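You operate a simulated robot arm through the tools that you are given. There is no shell and no other tool.

You run a simulated robot arm. Do the job below in one go: nothing can be reset, and whatever is moved stays where it is left.

## Task
Rule purple lines at marks B and C on the small board.
Fine: two lines, each 8 cm or more; leave the rule at C, the yellow knob loose; put the pencil back. Set down upright: what you pick out.
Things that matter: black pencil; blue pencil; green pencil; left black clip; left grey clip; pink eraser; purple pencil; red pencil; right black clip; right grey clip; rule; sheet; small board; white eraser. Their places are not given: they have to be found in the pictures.

It is judged by the outcome, as a careful person would: the job done as asked, and still so three seconds after it is handed in. It fails if anything else is knocked over, pushed out of place, dropped, spilled or broken.

## Robot
A 6-joint arm with a two-finger gripper, fixed in place. Base frame: the origin is on the floor under the middle of its stand, x ahead of it, y to its left, z up; the work surface is at about z = 790. Lengths are in mm, angles in rad, forces in N, time in s.
It reaches about 1637 mm from its shoulder. Its first joint turns from -2.897 to 2.897 rad. Payload 3.43 kg.
The tool frame sits at the grasp point between the pads (the TCP): z along the fingers, y along the line on which they close. The tips reach 20 mm beyond it. The gripper opens to 190 mm; its body begins 248 mm behind the TCP.
Orientation is that of the tool frame in the base frame, as [roll, pitch, yaw] about the fixed x, y, z axes, in that order (R = Rz(yaw) Ry(pitch) Rx(roll)). With the fingers straight down and closing along the base's y, the tool's x points along the base's -x, its y along +y and its z along -z.

## Interface
- The arm moves only by the tool play_rows. Its argument "commands" is a list that holds one entry, the list of rows, each a list of 7 numbers: the shift along the tool's x, y, z in mm, then the turn, a rotation vector about the tool's x, y, z in degrees, then the opening in per cent of the stroke, from 0 (shut) to 100 (fully open). In form: [[[x, y, z, rx, ry, rz, gripper], ...]]. A call has 1 to 20 rows; each row is the pose to reach, as a shift and turn from the pose commanded when the call began, along the tool's axes at that moment. Rows are played at 5 a second. More than 50 mm and 0.15 rad between two rows, or a gripper value outside its range, and nothing of the call is played. A pose out of reach is approached as far as the arm can. The call stops where the force on the tool passes 90 N (or 10 N more than at its start, if that is more) or the arm is blocked; 0.2 s more then pass. Each finger travels about 45 mm/s and halts on what it meets, pressing with about 42 N; the grip force reading is that of the motor and also rises with nothing between the fingers. The clock runs only during rows and for 0.2 s after the last one: add rows that repeat a pose to give the fingers time. The reply holds the time, the measured pose of the TCP, the force on the tool along the base axes, the opening and the grip force, in the units named above and with some noise, with the torque about the TCP (base axes, N m) and any sound that the robot's microphone picked up.
- Cameras (640 x 400 px; columns grow to the right, rows downward): "scene" is fixed at [416.4, 497.5, 1507.8]; the picture's right is [-0.76, -0.65, 0.00], its down [-0.34, 0.40, -0.85] and it looks along [0.55, -0.65, -0.53] (base axes); focal length 350 px, centre (320, 200). "wrist" rides on the gripper at [70, -8, -288] in the tool frame; the picture's right is [0.12, 0.99, 0.00], its down [-0.96, 0.12, -0.25] and it looks along [-0.25, 0.03, 0.97] (tool axes); focal length 261 px, centre (320, 200).
- grab_frame(camera): a new picture of that camera. No time passes.
- lift_body(by): slides the trunk up (or, below 0, down) by that many mm; the arm rides with it, the base frame stays. It gives what a move gives, with no picture.
- measure_at(camera, pixels): there is no depth. For up to 12 entries [column, row, z] of the newest picture of that camera ("zoom" is the newest enlarged one), the place [x, y] in the base frame at which the ray of that pixel passes the height z, good to about 3 mm, but the place of the scene camera against the robot may be out by one fixed shift of up to 25 mm in any direction. No time passes.
- inspect(camera, box): a new picture of the part [left, top, right, bottom] of that camera's present view, enlarged. No time passes.
- hand_in(): hands the job in; it is judged then, once.

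Open the gripper and draw the arm clear of the work before you hand the job in, unless the task says otherwise.

The tools are called after "Request:" as name(argument=value, ...) on one line, values as JSON. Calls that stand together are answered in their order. play_rows: Moves the arm, as the interface text tells. Its arguments: {"type":"object","properties":{"commands":{"type":"array","items":{"type":"array","items":{"type":"array","items":{"type":"number"}}}}},"required":["commands"]} The other tools are called the same way: lift_body (by) moves the trunk up or down; grab_frame (camera) takes a picture; measure_at (camera, pixels) gives the place at which the rays of pixels pass given heights; inspect (camera, box) takes an enlarged picture of a part of a camera's view; hand_in () hands the job in.

At the start:

```text
time: 0.0
eef_pos: [814.1, -127.8, 1094.4]
tcp_rot: [-3.141, 0.0, -3.141]
contact_force: [-0.5, -0.9, -0.1]
wrist_torque: [0.03, 0.01, -0.03]
width: 190.0
gripper_force: 0.0
trunk travel left (down, up): [-175.0, 65.0]
```

scene: 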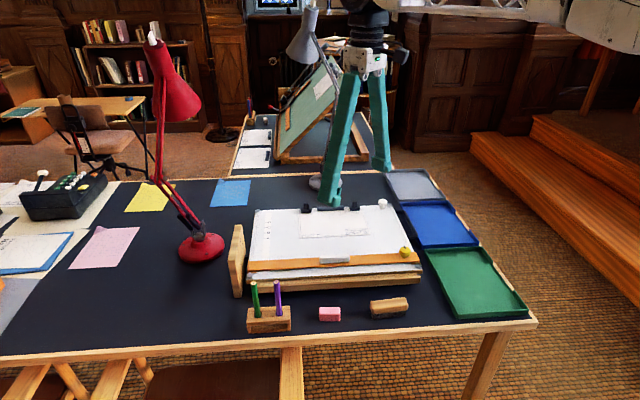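
wrist: 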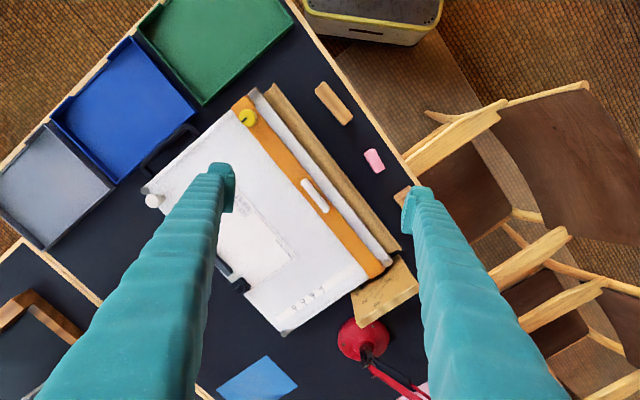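

The first pictures show a small drawing board with a rule (orange, with a yellow knob) and a pencil block with green and purple pencils. I look closer at the board and the block in both cameras.

Request:
inspect(camera="scene", box=[220, 190, 440, 328])

Request:
inspect(camera="wrist", box=[140, 80, 440, 340])

Request:
inspect(camera="scene", box=[230, 200, 330, 262])

```text
2.90 times, centred on (330, 259) of scene
```

zoom: 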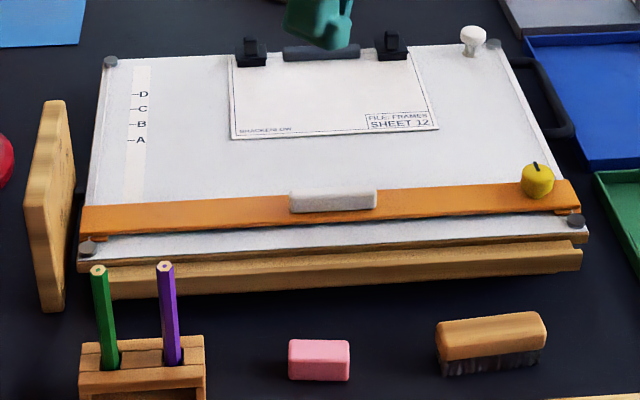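

```text
1.54 times, centred on (290, 210) of wrist
```

zoom: 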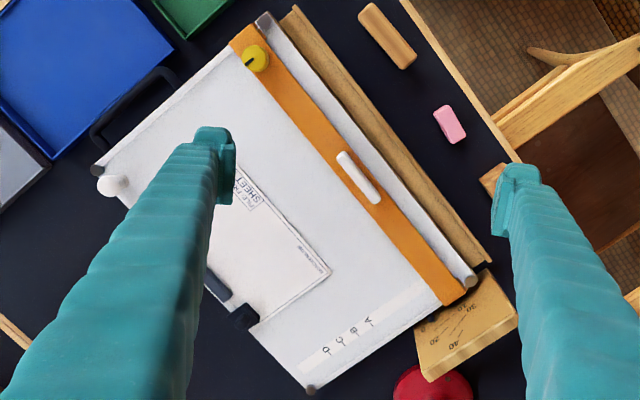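

```text
6.40 times, centred on (280, 231) of scene
```

zoom: 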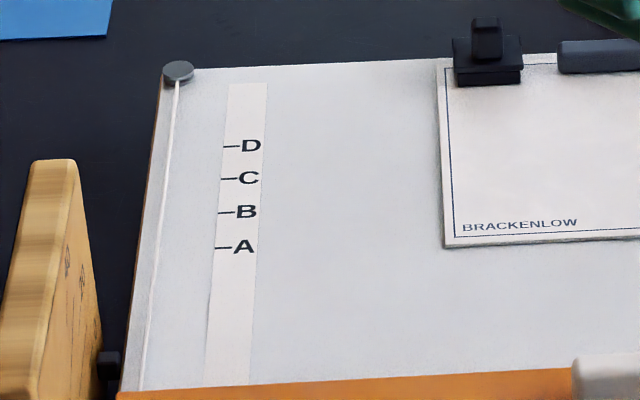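

The board has marks A–D on its left strip, a parallel rule on cords at the near edge, and a yellow knob at its right end. I look at the other areas for the other pencils, clips and anything written on the board.

Request:
inspect(camera="scene", box=[220, 40, 400, 180])

Request:
inspect(camera="scene", box=[0, 160, 240, 320])

Request:
inspect(camera="scene", box=[230, 265, 330, 340])

Request:
inspect(camera="scene", box=[340, 190, 440, 300])

Request:
inspect(camera="wrist", box=[280, 220, 440, 340])

```text
2.86 times, centred on (310, 110) of scene
```

zoom: 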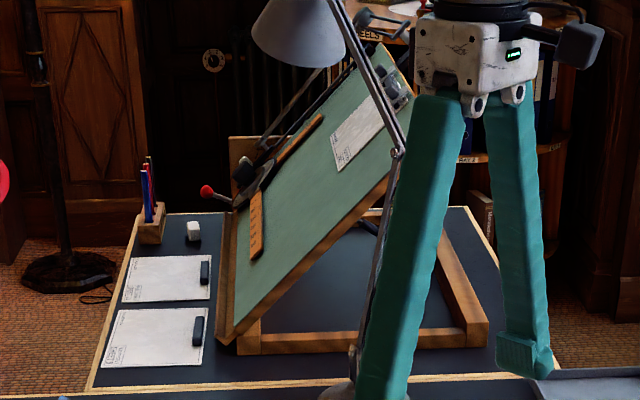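

```text
2.50 times, centred on (120, 240) of scene
```

zoom: 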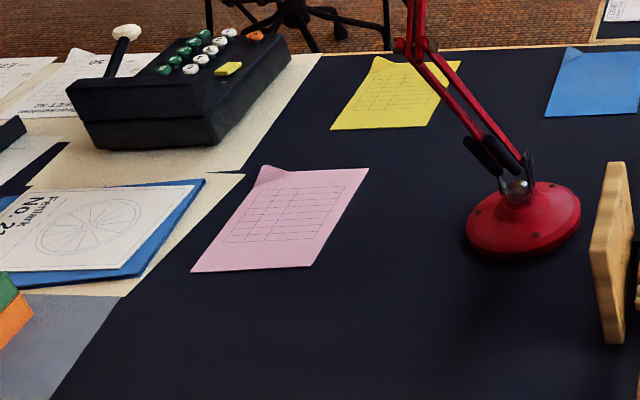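

```text
5.33 times, centred on (280, 302) of scene
```

zoom: 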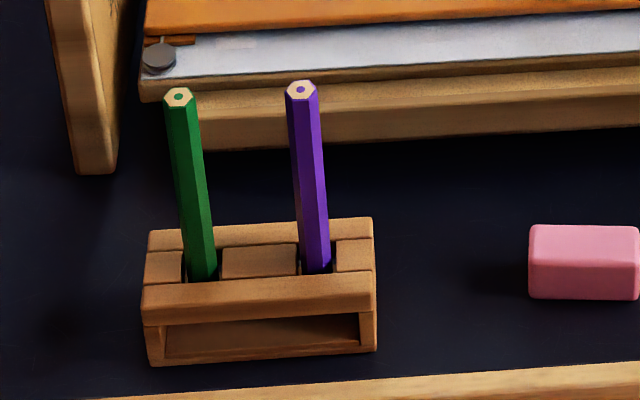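

```text
3.64 times, centred on (390, 245) of scene
```

zoom: 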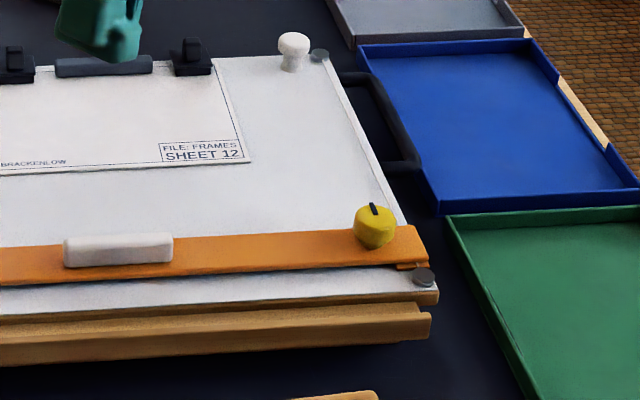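

```text
3.33 times, centred on (360, 280) of wrist
```

zoom: 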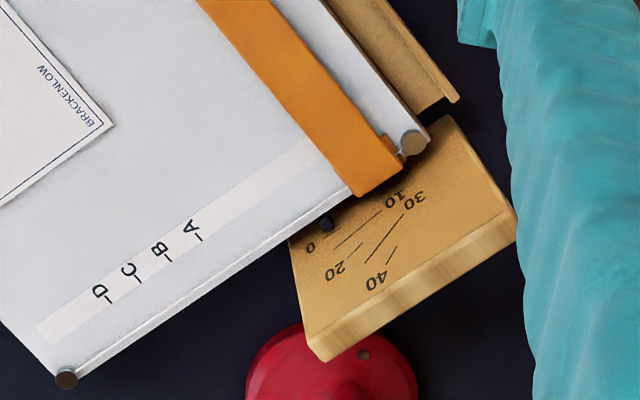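

Wrist view shows the rule's knob end near (246,117) and its left end near (375,270), with a 0–40 tilt gauge beside the board, so the board may be tilted. I measure several points at guessed heights.

Request:
measure_at(camera="wrist", pixels=[[246, 117, 860], [375, 270, 860], [315, 196, 860], [153, 200, 860], [144, 189, 860], [284, 334, 860], [256, 92, 860], [400, 245, 860], [373, 160, 790], [334, 103, 790], [405, 196, 790], [290, 253, 860]])

Request:
measure_at(camera="scene", pixels=[[405, 251, 860], [335, 259, 860], [250, 267, 860], [383, 203, 860], [256, 209, 860], [330, 314, 790], [255, 282, 880], [277, 280, 880], [269, 320, 800], [389, 306, 800], [350, 205, 860], [307, 205, 860]])

Request:
inspect(camera="wrist", box=[220, 80, 300, 140])

Request:
inspect(camera="scene", box=[380, 230, 430, 270])

```text
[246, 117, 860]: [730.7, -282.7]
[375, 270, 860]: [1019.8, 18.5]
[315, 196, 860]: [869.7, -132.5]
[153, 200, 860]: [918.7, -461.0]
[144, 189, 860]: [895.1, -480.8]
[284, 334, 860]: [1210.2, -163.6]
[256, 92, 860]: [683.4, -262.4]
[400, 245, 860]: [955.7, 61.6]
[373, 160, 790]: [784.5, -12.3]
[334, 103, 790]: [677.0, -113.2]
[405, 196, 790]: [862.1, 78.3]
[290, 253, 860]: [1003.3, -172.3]
```

```text
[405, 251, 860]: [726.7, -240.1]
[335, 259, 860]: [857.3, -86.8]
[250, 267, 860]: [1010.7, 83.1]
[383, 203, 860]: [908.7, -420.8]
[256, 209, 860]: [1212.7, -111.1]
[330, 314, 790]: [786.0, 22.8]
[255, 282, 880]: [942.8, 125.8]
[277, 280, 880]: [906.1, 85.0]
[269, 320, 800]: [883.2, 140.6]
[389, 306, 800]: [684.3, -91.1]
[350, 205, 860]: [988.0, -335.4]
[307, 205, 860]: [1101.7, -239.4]
```

```text
6.67 times, centred on (260, 110) of wrist
```

zoom: 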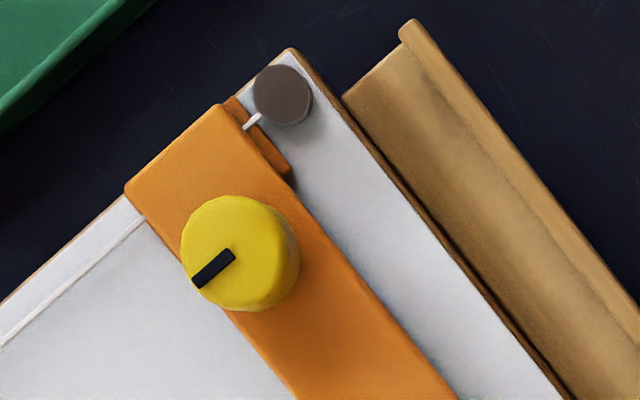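

```text
10.00 times, centred on (405, 250) of scene
```

zoom: 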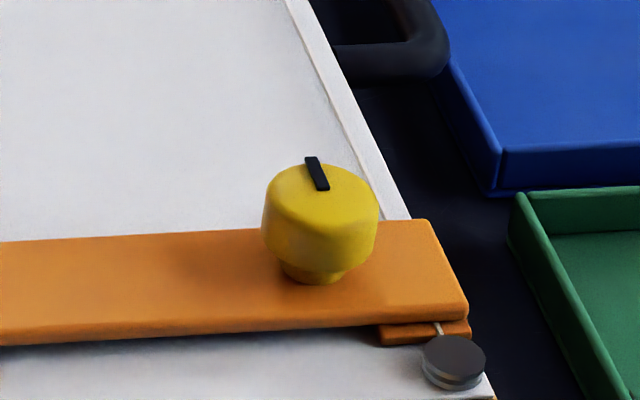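

The board looks rotated about 45° in the base frame and the rule runs from about (731,-283) to (1020,18). I turn the gripper in line with the board and move over its middle, staying high, to get a second view for triangulation.

Request:
play_rows(commands=[[[-14, -4, 0, 0, 0, 7.33, 100], [-28, -8, 0, 0, 0, 14.67, 100], [-42, -12, 0, 0, 0, 22, 100], [-56, -16, 0, 0, 0, 29.33, 100], [-70, -19, 0, 0, 0, 36.67, 100], [-86, -22, 0, 0, 0, 44, 100], [-86, -22, 0, 0, 0, 44, 100]]])

Request:
grab_frame(camera="wrist")

Request:
grab_frame(camera="scene")

```text
time: 1.6
eef_pos: [901.7, -149.5, 1094.3]
tcp_rot: [3.14, -0.001, 2.372]
contact_force: [0.8, 0.6, 0.1]
wrist_torque: [0.0, 0.0, 0.0]
width: 189.9
gripper_force: 0.0
trunk travel left (down, up): [-175.0, 65.0]
```

```text
taken
```

wrist: 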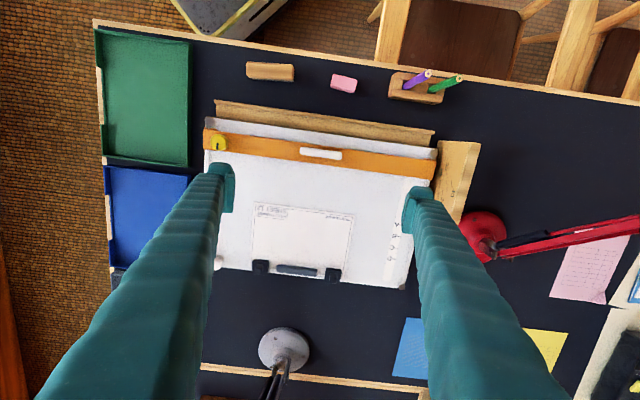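

```text
taken
```

scene: 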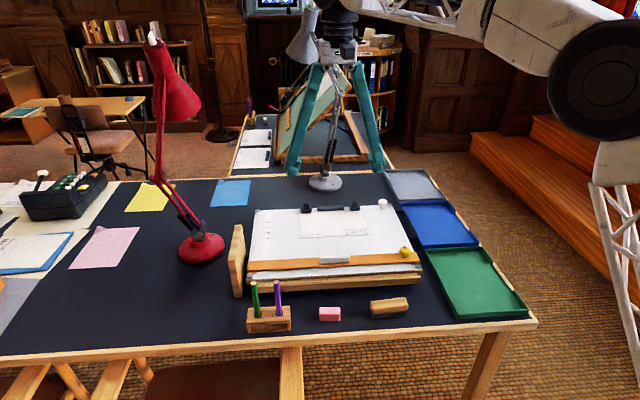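

The new view is aligned well: rule from (215,141) to (425,162), purple pencil top at (426,72), green at (461,78). I zoom in for precise points.

Request:
inspect(camera="wrist", box=[190, 90, 450, 290])

Request:
inspect(camera="wrist", box=[380, 60, 480, 120])

Request:
inspect(camera="wrist", box=[195, 120, 275, 170])

Request:
inspect(camera="wrist", box=[360, 140, 480, 300])

```text
2.00 times, centred on (320, 190) of wrist
```

zoom: 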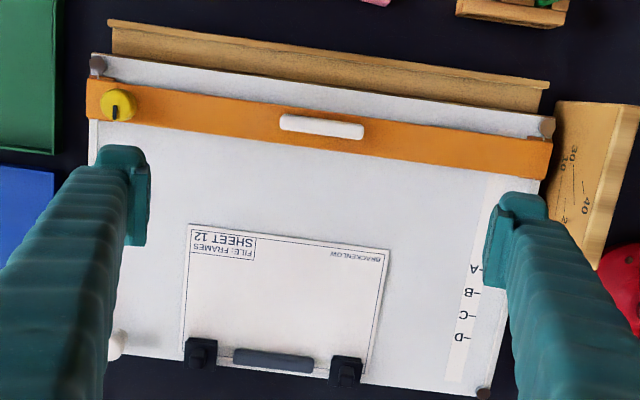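

```text
6.40 times, centred on (430, 90) of wrist
```

zoom: 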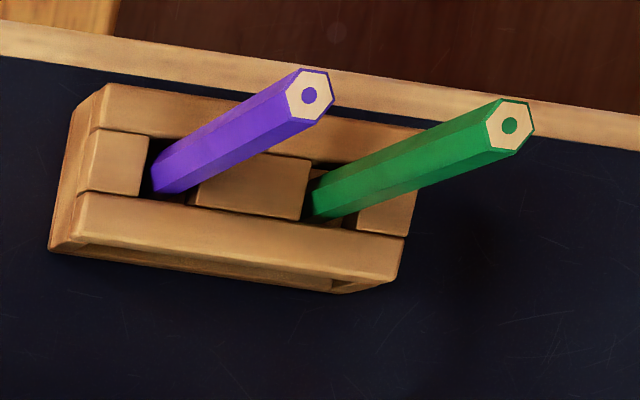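

```text
8.00 times, centred on (235, 145) of wrist
```

zoom: 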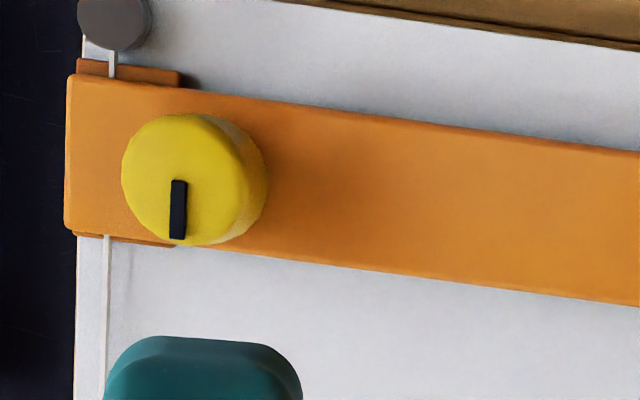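

```text
2.50 times, centred on (420, 220) of wrist
```

zoom: 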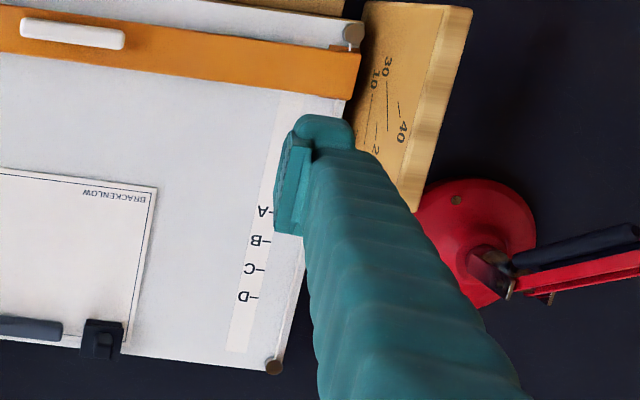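

From two views the board lies low, but the baseline is too short for good heights. I go down 90 mm and toward the user side by 90 mm for a closer look at the rule, handle and pencil block.

Request:
play_rows(commands=[[[30, 0, 30, 0, 0, 0, 100], [60, 0, 60, 0, 0, 0, 100], [90, 0, 90, 0, 0, 0, 100], [90, 0, 90, 0, 0, 0, 100]]])

Request:
grab_frame(camera="wrist")

Request:
grab_frame(camera="scene")

```text
time: 2.6
eef_pos: [836.7, -87.9, 1004.4]
tcp_rot: [3.141, -0.001, 2.375]
contact_force: [-0.6, 0.6, 0.2]
wrist_torque: [0.01, -0.03, 0.0]
width: 190.3
gripper_force: 0.0
trunk travel left (down, up): [-175.0, 65.0]
```

```text
taken
```

wrist: 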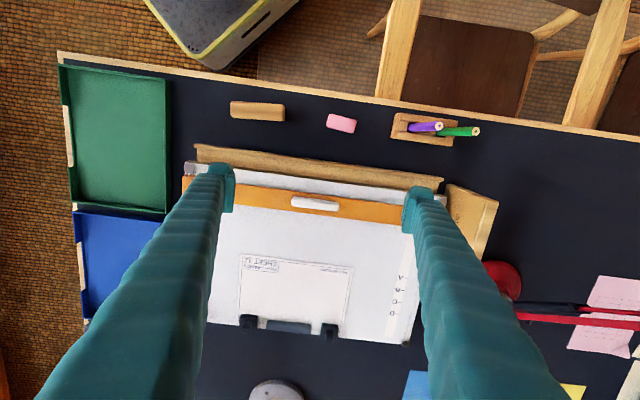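

```text
taken
```

scene: 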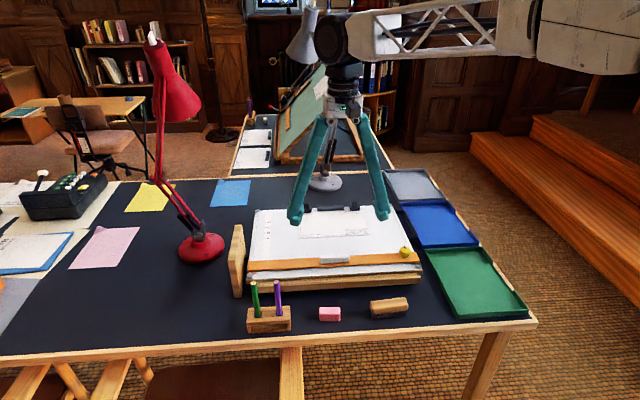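

The fingertips are visible in the scene picture near (295,222) and (383,218); I zoom in on them to calibrate the scene camera's shift.

Request:
inspect(camera="scene", box=[280, 180, 400, 250])

Request:
measure_at(camera="scene", pixels=[[295, 222, 984.4], [383, 218, 984.4]])

Request:
inspect(camera="wrist", box=[380, 100, 500, 160])

```text
5.33 times, centred on (340, 215) of scene
```

zoom: 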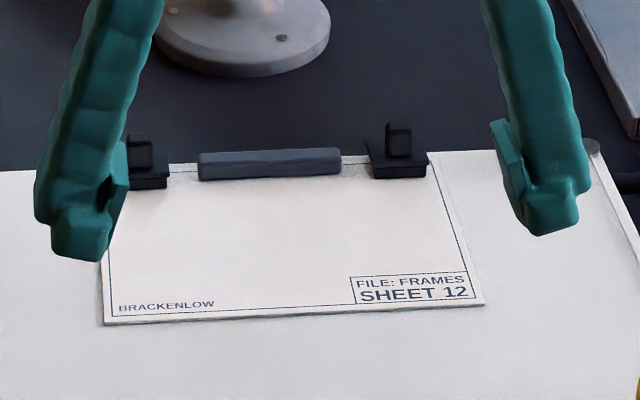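

```text
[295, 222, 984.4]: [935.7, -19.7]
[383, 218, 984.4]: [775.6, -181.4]
```

```text
5.33 times, centred on (440, 130) of wrist
```

zoom: 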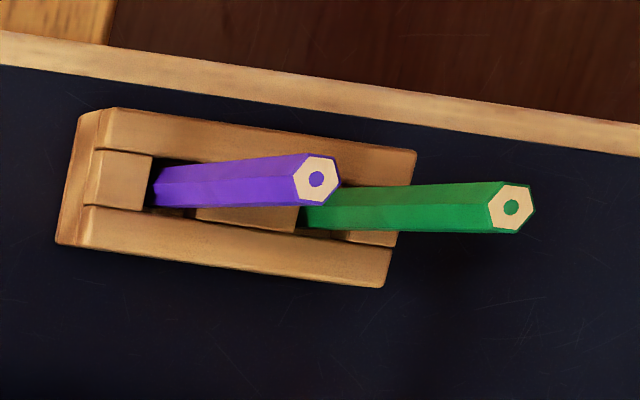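

I measure the inner bottom corners of the pads at tip height: zoom (108,258) and (530,235).

Request:
measure_at(camera="scene", pixels=[[300.2, 225.9, 984.4], [379.4, 221.6, 984.4]])

Request:
measure_at(camera="wrist", pixels=[[439.5, 126, 800], [439.5, 126, 1000], [475.8, 129, 800], [475.8, 129, 1000], [410, 134, 800], [318, 203, 850], [292, 200, 850], [340, 207, 850]])

```text
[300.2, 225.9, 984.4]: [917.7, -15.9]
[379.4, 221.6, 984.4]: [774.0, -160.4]
```

```text
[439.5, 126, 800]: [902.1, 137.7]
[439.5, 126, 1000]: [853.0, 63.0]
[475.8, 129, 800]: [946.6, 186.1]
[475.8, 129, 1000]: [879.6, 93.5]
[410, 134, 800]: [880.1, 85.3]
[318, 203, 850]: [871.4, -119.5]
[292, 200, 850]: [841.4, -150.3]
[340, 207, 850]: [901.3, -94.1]
```

Purple pencil top reads about (880,95) with the spacing to the green roughly 48 mm, so I will use a grip across the block (tool y along the board's up direction) for both pencil and rule handle. I turn the tool −90° about its z over the handle and look again.

Request:
play_rows(commands=[[[-4, 0, 0, 0, 0, -8.2, 100], [-8, 0, 0, 0, 0, -16.4, 100], [-12, 0, 0, 0, 0, -24.5, 100], [-16, 0, 0, 0, 0, -32.7, 100], [-20, 0, 0, 0, 0, -40.9, 100], [-24, 0, 0, 0, 0, -49.1, 100], [-28, 0, 0, 0, 0, -57.3, 100], [-32, 0, 0, 0, 0, -65.5, 100], [-36, 0, 0, 0, 0, -73.6, 100], [-40, 0, 0, 0, 0, -81.8, 100], [-44, 2, 0, 0, 0, -90, 100], [-44, 2, 0, 0, 0, -90, 100]]])

Request:
grab_frame(camera="wrist")

Request:
grab_frame(camera="scene")

```text
time: 5.2
eef_pos: [869.0, -117.4, 1003.6]
tcp_rot: [-3.141, 0.0, -2.339]
contact_force: [0.6, 0.3, -0.6]
wrist_torque: [-0.05, -0.04, -0.02]
width: 190.2
gripper_force: 0.1
trunk travel left (down, up): [-175.0, 65.0]
```

```text
taken
```

wrist: 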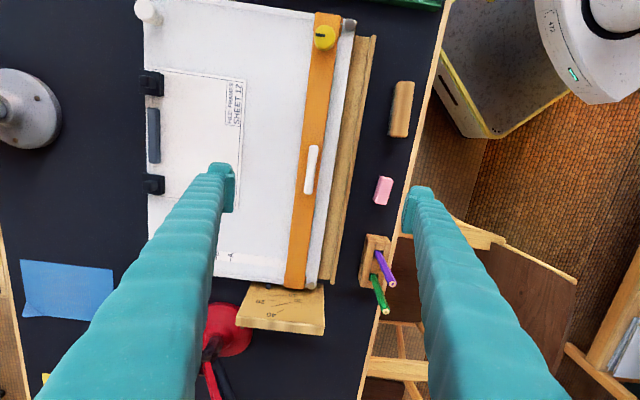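

```text
taken
```

scene: 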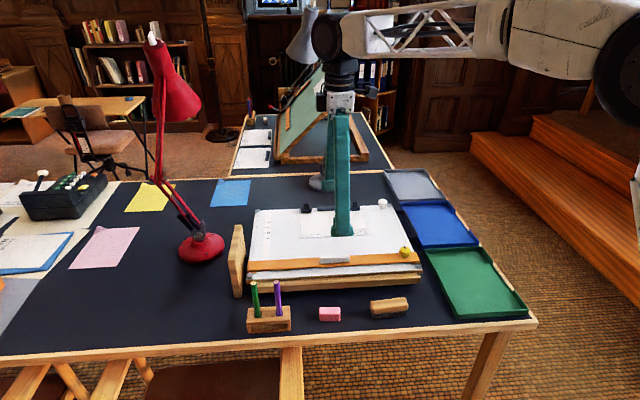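

The handle shows at (311,170) in the wrist view, close to below the TCP. I zoom on handle, holder and marks and measure at two heights to triangulate against the previous view.

Request:
inspect(camera="wrist", box=[270, 130, 350, 210])

Request:
inspect(camera="wrist", box=[340, 220, 420, 320])

Request:
measure_at(camera="wrist", pixels=[[311, 170, 800], [311, 170, 850], [311, 170, 900], [391, 283, 800], [391, 283, 900], [384, 309, 900], [382, 190, 800], [401, 108, 800], [327, 37, 860], [348, 24, 850], [147, 12, 850], [313, 285, 850]])

```text
5.00 times, centred on (310, 170) of wrist
```

zoom: 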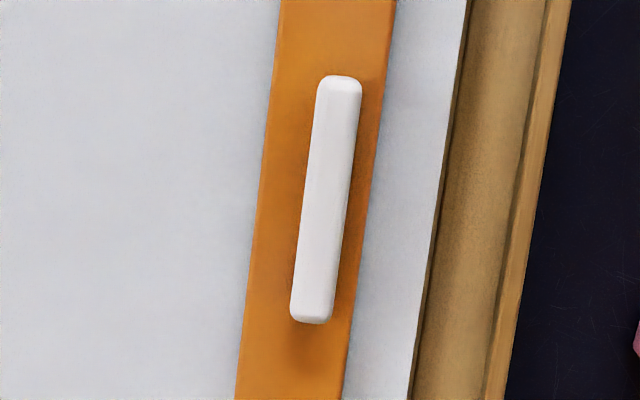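

```text
4.00 times, centred on (380, 270) of wrist
```

zoom: 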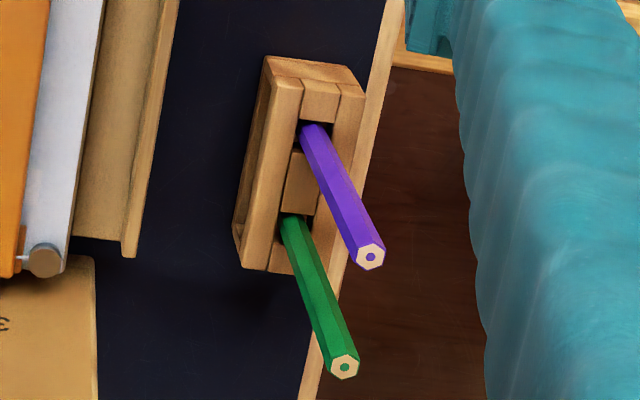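

```text
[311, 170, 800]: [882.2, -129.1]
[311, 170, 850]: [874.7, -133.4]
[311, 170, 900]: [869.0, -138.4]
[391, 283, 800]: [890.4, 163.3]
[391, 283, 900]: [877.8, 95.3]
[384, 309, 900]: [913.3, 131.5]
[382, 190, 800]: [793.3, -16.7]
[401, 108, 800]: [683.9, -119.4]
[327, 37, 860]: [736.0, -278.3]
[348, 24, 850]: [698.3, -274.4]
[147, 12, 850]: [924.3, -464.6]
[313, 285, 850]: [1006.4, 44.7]
```

Triangulation suggests the surfaces may be lower than assumed (handle about z 800). I shift 160 mm along the board's right direction at the same height and orientation to get a clean lateral baseline.

Request:
play_rows(commands=[[[40, 0, 0, 0, 0, 0, 100], [80, 0, 0, 0, 0, 0, 100], [120, 0, 0, 0, 0, 0, 100], [160, 0, 0, 0, 0, 0, 100], [160, 0, 0, 0, 0, 0, 100]]])

Request:
grab_frame(camera="wrist")

Request:
inspect(camera="wrist", box=[240, 60, 400, 160])

Request:
inspect(camera="wrist", box=[240, 160, 400, 280])

```text
time: 6.4
eef_pos: [757.1, -231.5, 1004.6]
tcp_rot: [3.141, 0.0, -2.338]
contact_force: [-0.3, -0.4, -0.3]
wrist_torque: [-0.01, -0.02, -0.02]
width: 189.9
gripper_force: 0.2
trunk travel left (down, up): [-175.0, 65.0]
```

```text
taken
```

wrist: 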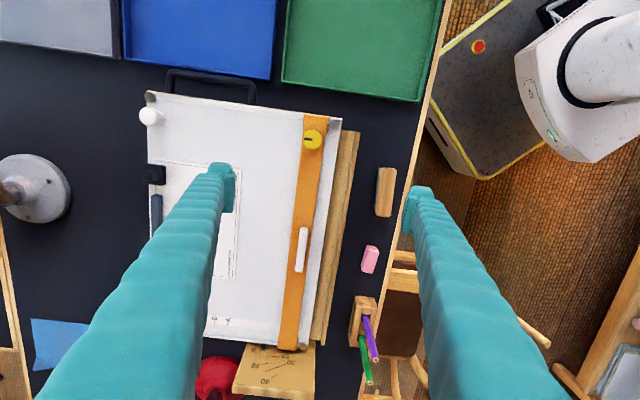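

```text
4.00 times, centred on (320, 110) of wrist
```

zoom: 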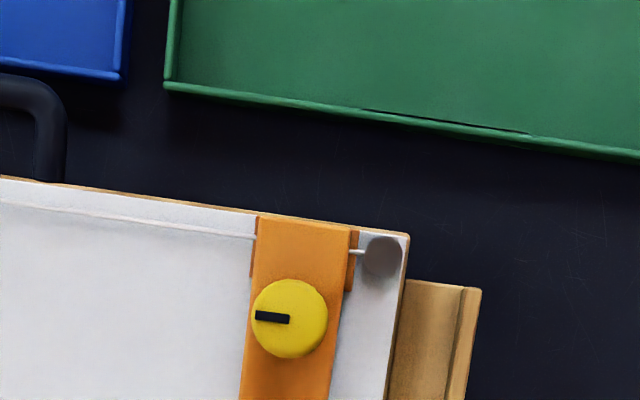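

```text
3.33 times, centred on (320, 220) of wrist
```

zoom: 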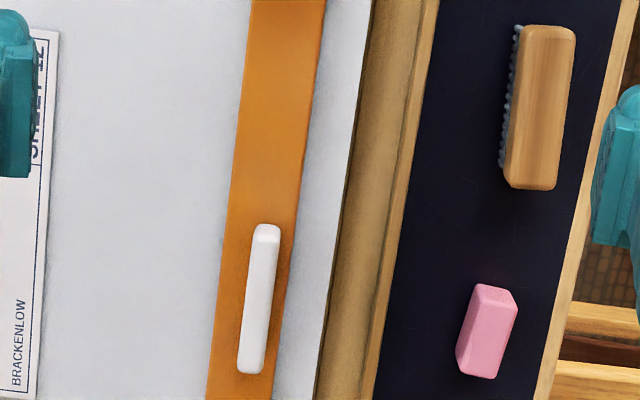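

I measure the same points in this view: handle centre (301.7,249.7), knob top (312,139.5), eraser (370,259), purple tip end (376,361), peg (336,122).

Request:
measure_at(camera="wrist", pixels=[[301.7, 249.7, 800], [301.7, 249.7, 850], [312.25, 139.5, 800], [312.25, 139.5, 850], [370.1, 259, 750], [370.1, 259, 800], [375.5, 360.5, 850], [375.5, 360.5, 900], [336, 122, 800], [336, 122, 850], [149, 116, 850], [149, 116, 800]])

Request:
inspect(camera="wrist", box=[340, 280, 420, 400])

```text
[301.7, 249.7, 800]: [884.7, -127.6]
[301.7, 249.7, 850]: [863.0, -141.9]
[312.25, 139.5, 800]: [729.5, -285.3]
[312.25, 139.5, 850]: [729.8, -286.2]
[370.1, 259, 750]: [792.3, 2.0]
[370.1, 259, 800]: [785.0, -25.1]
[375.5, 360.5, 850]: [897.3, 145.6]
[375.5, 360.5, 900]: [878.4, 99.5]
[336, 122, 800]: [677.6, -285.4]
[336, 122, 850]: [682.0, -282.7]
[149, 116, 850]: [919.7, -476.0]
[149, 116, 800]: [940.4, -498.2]
```

```text
3.33 times, centred on (380, 340) of wrist
```

zoom: 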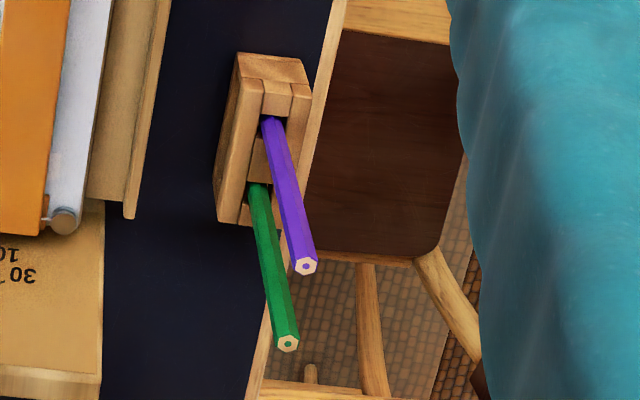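

Triangulated: handle ≈ (881,−129.5, z≈808), knob top ≈ (729.5,−286, z≈830), purple pencil vertical at ≈ (877.5,99), top z≈900; board seems flat at about z 785. I go above the handle with a 60 mm opening and descend to TCP z 905 to look.

Request:
play_rows(commands=[[[-40, -5, 0, 0, 0, 0, 80], [-80, -9, 0, 0, 0, 0, 60], [-120, -14, 0, 0, 0, 0, 40], [-159, -18.4, 0, 0, 0, 0, 32], [-159.4, -18.4, 35, 0, 0, 0, 32], [-159.4, -18.4, 70, 0, 0, 0, 32], [-159.4, -18.4, 100, 0, 0, 0, 32], [-159.4, -18.4, 100, 0, 0, 0, 32], [-159.4, -18.4, 100, 0, 0, 0, 32]]])

Request:
grab_frame(camera="wrist")

Request:
inspect(camera="scene", box=[260, 190, 400, 280])

```text
time: 8.4
eef_pos: [884.3, -129.2, 906.3]
tcp_rot: [-3.141, 0.001, -2.339]
contact_force: [0.3, -0.4, -0.4]
wrist_torque: [0.02, 0.02, -0.02]
width: 60.9
gripper_force: 0.0
trunk travel left (down, up): [-175.0, 65.0]
```

```text
taken
```

wrist: 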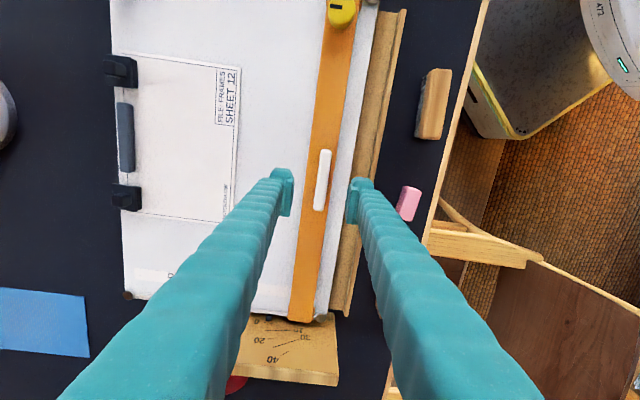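

```text
4.44 times, centred on (330, 235) of scene
```

zoom: 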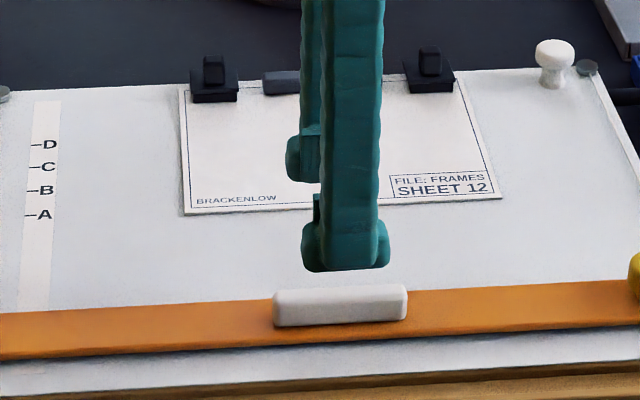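

The handle centre is at (322,180) against the TCP line at column 320, so it's about 3 mm toward tool +y. I shift 3 mm and descend 55 mm to TCP z≈851.

Request:
play_rows(commands=[[[0, 3, 20, 0, 0, 0, 32], [0, 3, 40, 0, 0, 0, 32], [0, 3, 55, 0, 0, 0, 32], [0, 3, 55, 0, 0, 0, 32]]])

Request:
grab_frame(camera="wrist")

Request:
inspect(camera="scene", box=[290, 220, 380, 280])

```text
time: 9.4
eef_pos: [879.0, -128.1, 847.4]
tcp_rot: [3.141, 0.0, -2.34]
contact_force: [0.1, 0.8, 0.2]
wrist_torque: [-0.01, 0.0, -0.03]
width: 60.7
gripper_force: 0.1
trunk travel left (down, up): [-175.0, 65.0]
```

```text
taken
```

wrist: 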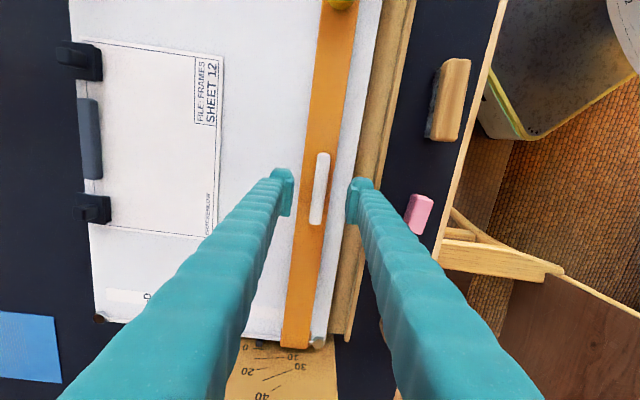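

```text
6.67 times, centred on (335, 250) of scene
```

zoom: 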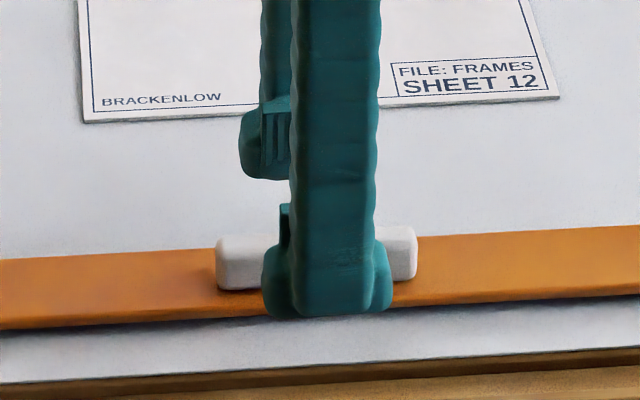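

Handle centre sits at (320,189), exactly on the TCP line, so alignment is right. I descend in small steps, watching the force.

Request:
play_rows(commands=[[[0, 0, 8, 0, 0, 0, 32], [0, 0, 15, 0, 0, 0, 32], [0, 0, 20, 0, 0, 0, 32], [0, 0, 20, 0, 0, 0, 32]]])

Request:
grab_frame(camera="wrist")

Request:
inspect(camera="scene", box=[290, 220, 380, 280])

Request:
inspect(camera="wrist", box=[270, 140, 370, 240])

```text
time: 10.4
eef_pos: [880.1, -128.8, 827.9]
tcp_rot: [-3.141, 0.0, -2.339]
contact_force: [0.5, -0.1, 0.6]
wrist_torque: [-0.03, -0.03, -0.01]
width: 60.8
gripper_force: 0.0
trunk travel left (down, up): [-175.0, 65.0]
```

```text
taken
```

wrist: 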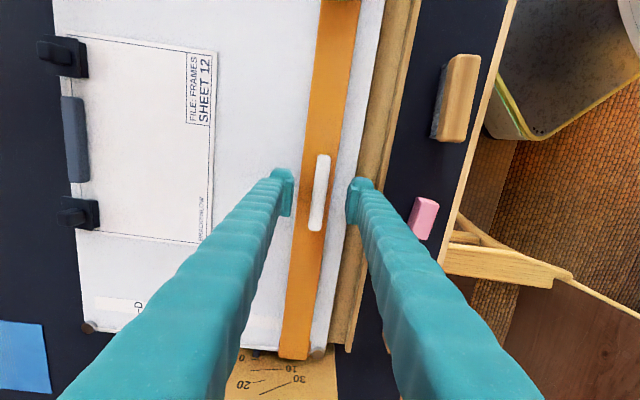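

```text
6.67 times, centred on (335, 250) of scene
```

zoom: 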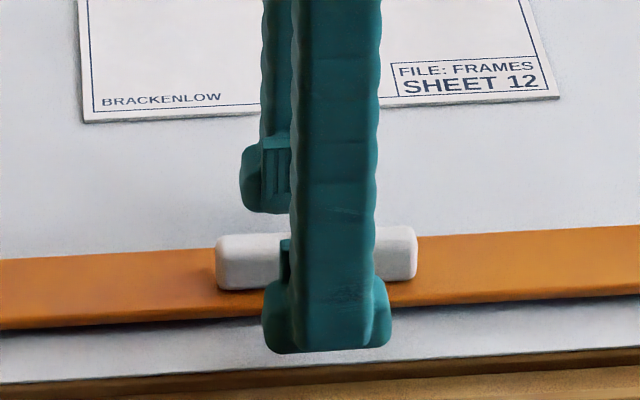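

```text
4.00 times, centred on (320, 190) of wrist
```

zoom: 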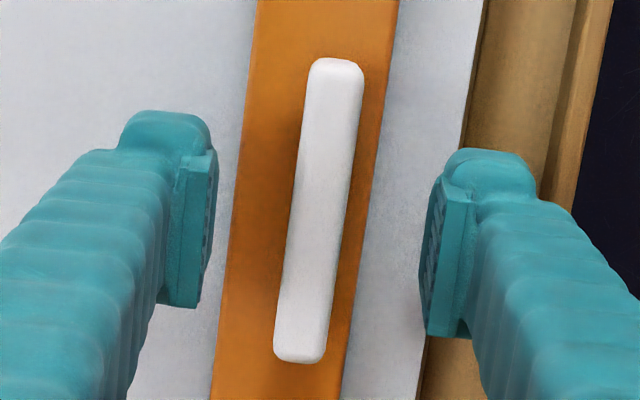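

No contact yet and the handle is centred between the pads (zoom 213–425, handle 285–345). The scene view suggests the tips are already beside the handle, so I close slowly and see at what width it stops.

Request:
play_rows(commands=[[[0, 0, 0, 0, 0, 0, 20], [0, 0, 0, 0, 0, 0, 14], [0, 0, 0, 0, 0, 0, 10], [0, 0, 0, 0, 0, 0, 8], [0, 0, 0, 0, 0, 0, 7], [0, 0, 0, 0, 0, 0, 7]]])

Request:
inspect(camera="scene", box=[290, 220, 380, 280])

Request:
inspect(camera="wrist", box=[270, 140, 370, 240])

```text
time: 11.8
eef_pos: [879.7, -129.5, 828.6]
tcp_rot: [-3.141, 0.0, -2.339]
contact_force: [6.4, -2.8, 1.0]
wrist_torque: [0.02, -0.08, -0.06]
width: 17.1
gripper_force: 3.0
trunk travel left (down, up): [-175.0, 65.0]
```

```text
6.67 times, centred on (335, 250) of scene
```

zoom: 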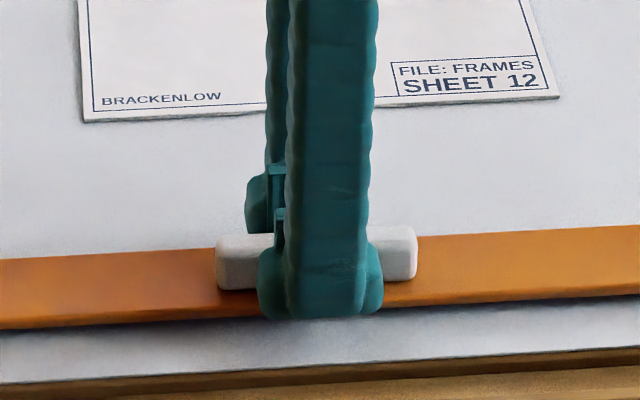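

```text
4.00 times, centred on (320, 190) of wrist
```

zoom: 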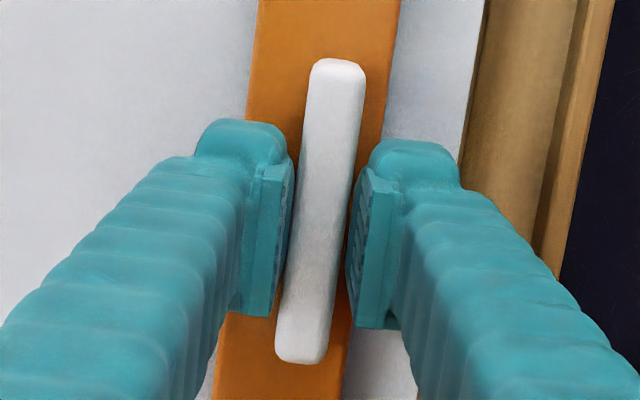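

The fingers stopped at 17 mm on the handle with a small push. I close fully to grip it and check the force.

Request:
play_rows(commands=[[[0, 0, 0, 0, 0, 0, 4], [0, 0, 0, 0, 0, 0, 0], [0, 0, 0, 0, 0, 0, 0], [0, 0, 0, 0, 0, 0, 0]]])

```text
time: 12.8
eef_pos: [879.8, -129.3, 827.8]
tcp_rot: [3.141, -0.001, -2.34]
contact_force: [12.5, -8.5, 2.9]
wrist_torque: [-0.02, -0.2, -0.81]
width: 15.3
gripper_force: 44.8
trunk travel left (down, up): [-175.0, 65.0]
```

Gripped (15.3 mm, 44.8 N); the handle pushes the tool about 15 N toward the board's top, so I am off-centre by a little. I move 2 mm toward the board's top (tool −y) in small steps and read the force.

Request:
play_rows(commands=[[[0, -1, 0, 0, 0, 0, 0], [0, -2, 0, 0, 0, 0, 0], [0, -2, 0, 0, 0, 0, 0]]])

```text
time: 13.6
eef_pos: [878.9, -128.5, 828.5]
tcp_rot: [3.141, 0.001, -2.337]
contact_force: [5.9, -0.6, 3.2]
wrist_torque: [0.01, -0.08, -0.89]
width: 15.4
gripper_force: 44.8
trunk travel left (down, up): [-175.0, 65.0]
```

The force dropped to about 5 N, so the arm's stiffness is roughly 5 N/mm. I move 3 mm more to see whether the rule slides.

Request:
play_rows(commands=[[[0, -1, 0, 0, 0, 0, 0], [0, -2, 0, 0, 0, 0, 0], [0, -3, 0, 0, 0, 0, 0], [0, -3, 0, 0, 0, 0, 0]]])

Request:
inspect(camera="wrist", box=[270, 140, 370, 240])

```text
time: 14.6
eef_pos: [882.6, -131.8, 826.8]
tcp_rot: [3.141, -0.001, -2.337]
contact_force: [0.8, 3.6, 2.6]
wrist_torque: [-0.13, 0.18, -0.82]
width: 15.4
gripper_force: 45.0
trunk travel left (down, up): [-175.0, 65.0]
```

```text
4.00 times, centred on (320, 190) of wrist
```

zoom: 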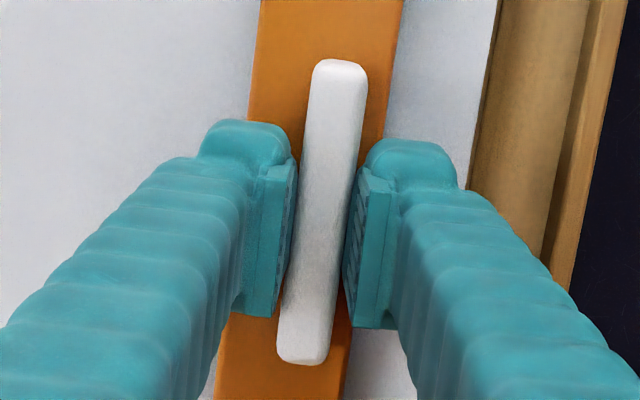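

The force stayed around 2–4 N and the gap to the trough grew by about 3 mm, so the rule slides freely: the knob is already loose. I zoom the scene on the marks and rule's left end to work out the travel to B.

Request:
inspect(camera="scene", box=[240, 205, 310, 275])

Request:
grab_frame(camera="wrist")

```text
5.71 times, centred on (275, 240) of scene
```

zoom: 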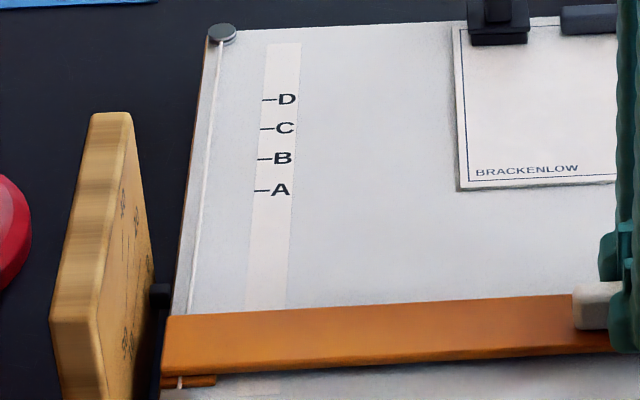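

```text
taken
```

wrist: 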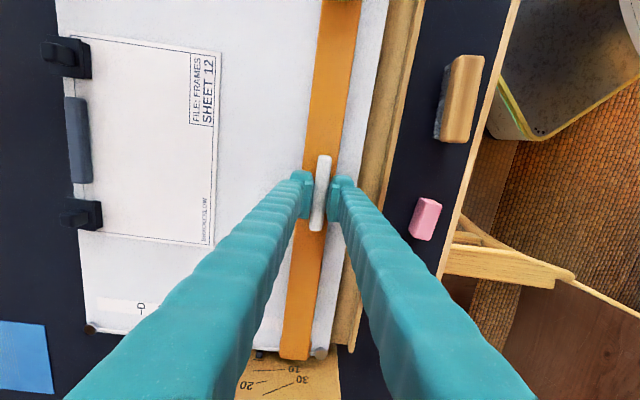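

I measure the tick ends at board height 790 and the rule's upper edge at about 800 in the scene zoom.

Request:
inspect(camera="scene", box=[240, 205, 310, 275])

Request:
measure_at(camera="zoom", pixels=[[269, 100, 790], [267, 128.5, 790], [264.5, 159, 790], [262, 190, 790], [262, 310.5, 800], [262, 310.5, 790], [400, 304, 800], [200, 313, 800], [462, 190, 790], [570, 296, 800], [170, 315.5, 800]])

```text
5.71 times, centred on (275, 240) of scene
```

zoom: 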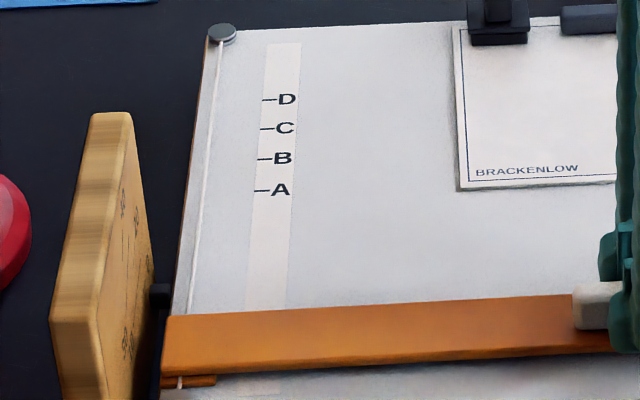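

```text
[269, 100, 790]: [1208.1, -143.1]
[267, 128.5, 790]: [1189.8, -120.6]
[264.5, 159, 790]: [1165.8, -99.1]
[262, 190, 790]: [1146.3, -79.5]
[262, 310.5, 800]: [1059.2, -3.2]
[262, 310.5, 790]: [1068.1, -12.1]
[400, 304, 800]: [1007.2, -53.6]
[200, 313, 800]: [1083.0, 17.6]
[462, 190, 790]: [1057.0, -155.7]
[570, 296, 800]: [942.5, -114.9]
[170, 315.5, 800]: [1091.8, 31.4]
```

Projected on the board's up direction, the spacing of marks is about 29 mm and B is roughly 140 mm from the rule's upper edge. I slide the rule 40 mm toward the top with a 0.5° yaw correction for the −0.8 N·m torque, then check.

Request:
play_rows(commands=[[[0, -4, 0, 0, 0, 0.5, 0], [0, -8, 0, 0, 0, 0.5, 0], [0, -13, 0, 0, 0, 0.5, 0], [0, -18, 0, 0, 0, 0.5, 0], [0, -24, 0, 0, 0, 0.5, 0], [0, -30, 0, 0, 0, 0.5, 0], [0, -36, 0, 0, 0, 0.5, 0], [0, -40, 0, 0, 0, 0.5, 0], [0, -40, 0, 0, 0, 0.5, 0]]])

Request:
grab_frame(camera="wrist")

Request:
inspect(camera="scene", box=[240, 195, 430, 285])

```text
time: 16.6
eef_pos: [909.9, -160.2, 828.9]
tcp_rot: [3.141, 0.0, -2.349]
contact_force: [-5.9, -4.4, -8.7]
wrist_torque: [-0.12, 0.09, -0.43]
width: 15.0
gripper_force: 45.2
trunk travel left (down, up): [-175.0, 65.0]
```

```text
taken
```

wrist: 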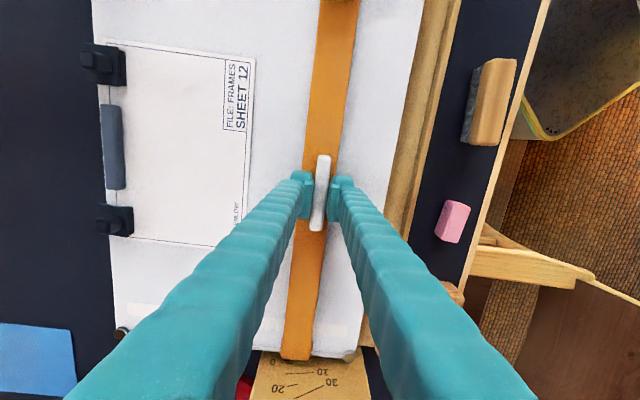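

```text
3.37 times, centred on (335, 240) of scene
```

zoom: 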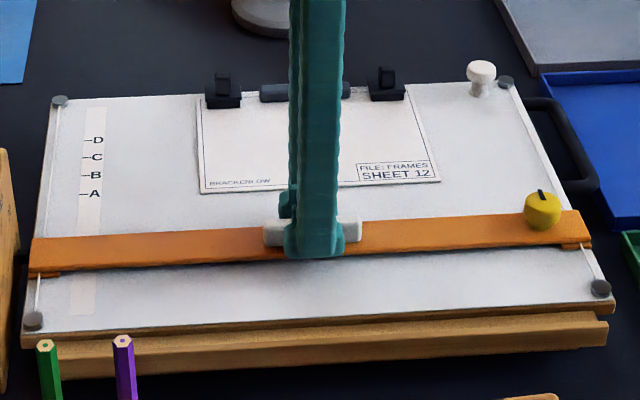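

The rule slid 40 mm and stays parallel; side forces of about 7 N along the rule and −9 N vertical have built up. I shift the tool +1 mm in x and 1.5 mm down to relieve these, then read.

Request:
play_rows(commands=[[[0.5, 0, 0.8, 0, 0, 0, 0], [1, 0, 1.5, 0, 0, 0, 0], [1, 0, 1.5, 0, 0, 0, 0]]])

```text
time: 17.4
eef_pos: [910.6, -161.3, 828.2]
tcp_rot: [-3.14, 0.001, -2.346]
contact_force: [-2.2, -2.7, 10.1]
wrist_torque: [-0.05, 0.08, -0.49]
width: 15.1
gripper_force: 45.4
trunk travel left (down, up): [-175.0, 65.0]
```

Vertical stiffness is about 12 N/mm; I overshot by 0.8 mm. I go back up 0.8 mm, add 0.8 mm along x, and continue 40 mm with a proportionate x drift (0.025 mm per mm).

Request:
play_rows(commands=[[[0.8, 0, -0.8, 0, 0, 0, 0], [0.9, -4, -0.8, 0, 0, 0, 0], [1.0, -8, -0.7, 0, 0, 0, 0], [1.1, -14, -0.7, 0, 0, 0, 0], [1.3, -20, -0.6, 0, 0, 0, 0], [1.4, -26, -0.5, 0, 0, 0, 0], [1.6, -32, -0.4, 0, 0, 0, 0], [1.7, -37, -0.3, 0, 0, 0, 0], [1.8, -40, -0.3, 0, 0, 0, 0], [1.8, -40, -0.3, 0, 0, 0, 0]]])

Request:
inspect(camera="scene", box=[240, 195, 430, 285])

```text
time: 19.6
eef_pos: [939.1, -187.4, 827.6]
tcp_rot: [3.14, -0.001, -2.346]
contact_force: [11.3, 13.2, 13.1]
wrist_torque: [0.13, -0.1, -0.47]
width: 15.1
gripper_force: 45.4
trunk travel left (down, up): [-175.0, 65.0]
```

```text
3.37 times, centred on (335, 240) of scene
```

zoom: 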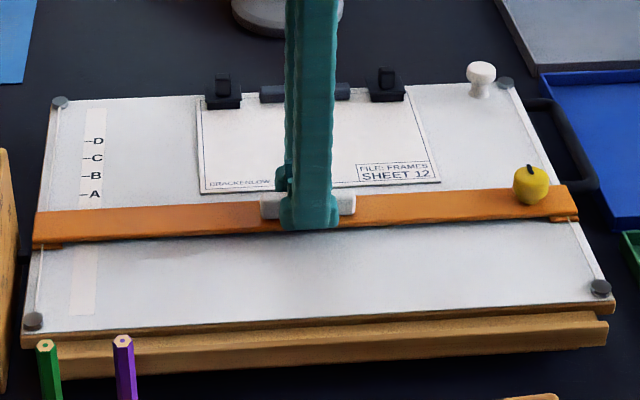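

The x drift was over-compensated (17 N along the rule). I take back 1.6 mm in x and 1 mm up, then slide another 40 mm straight.

Request:
play_rows(commands=[[[-0.8, 0, -0.5, 0, 0, 0, 0], [-1.6, 0, -1.0, 0, 0, 0, 0], [-1.6, -5, -1.0, 0, 0, 0, 0], [-1.6, -10, -1.0, 0, 0, 0, 0], [-1.6, -16, -1.0, 0, 0, 0, 0], [-1.6, -22, -1.0, 0, 0, 0, 0], [-1.6, -28, -1.0, 0, 0, 0, 0], [-1.6, -34, -1.0, 0, 0, 0, 0], [-1.6, -38, -1.0, 0, 0, 0, 0], [-1.6, -40, -1.0, 0, 0, 0, 0], [-1.6, -40, -1.0, 0, 0, 0, 0]]])

Request:
inspect(camera="scene", box=[240, 205, 310, 275])

Request:
grab_frame(camera="wrist")

```text
time: 22.0
eef_pos: [966.9, -216.9, 827.7]
tcp_rot: [-3.141, 0.001, -2.347]
contact_force: [-1.3, 0.3, -2.9]
wrist_torque: [0.02, 0.0, -0.44]
width: 15.1
gripper_force: 44.5
trunk travel left (down, up): [-175.0, 65.0]
```

```text
5.71 times, centred on (275, 240) of scene
```

zoom: 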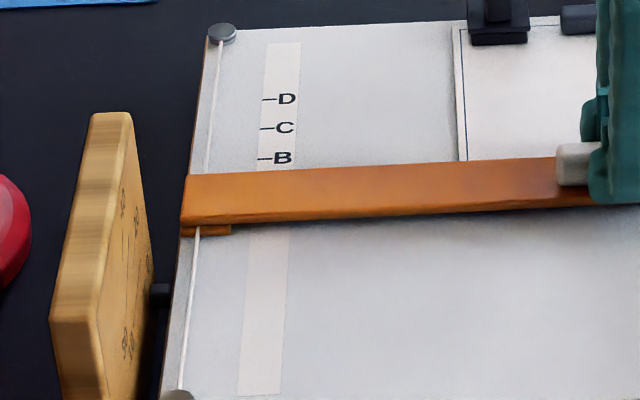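

```text
taken
```

wrist: 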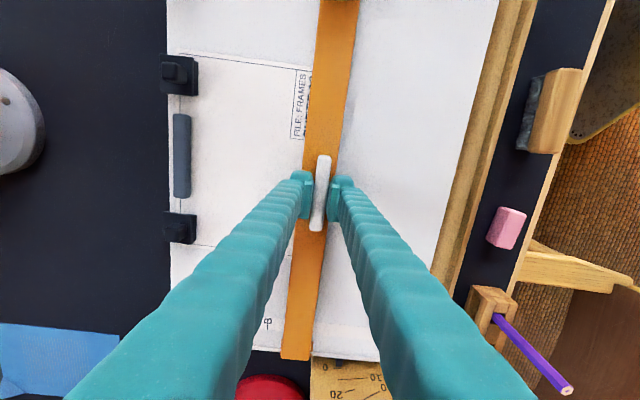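

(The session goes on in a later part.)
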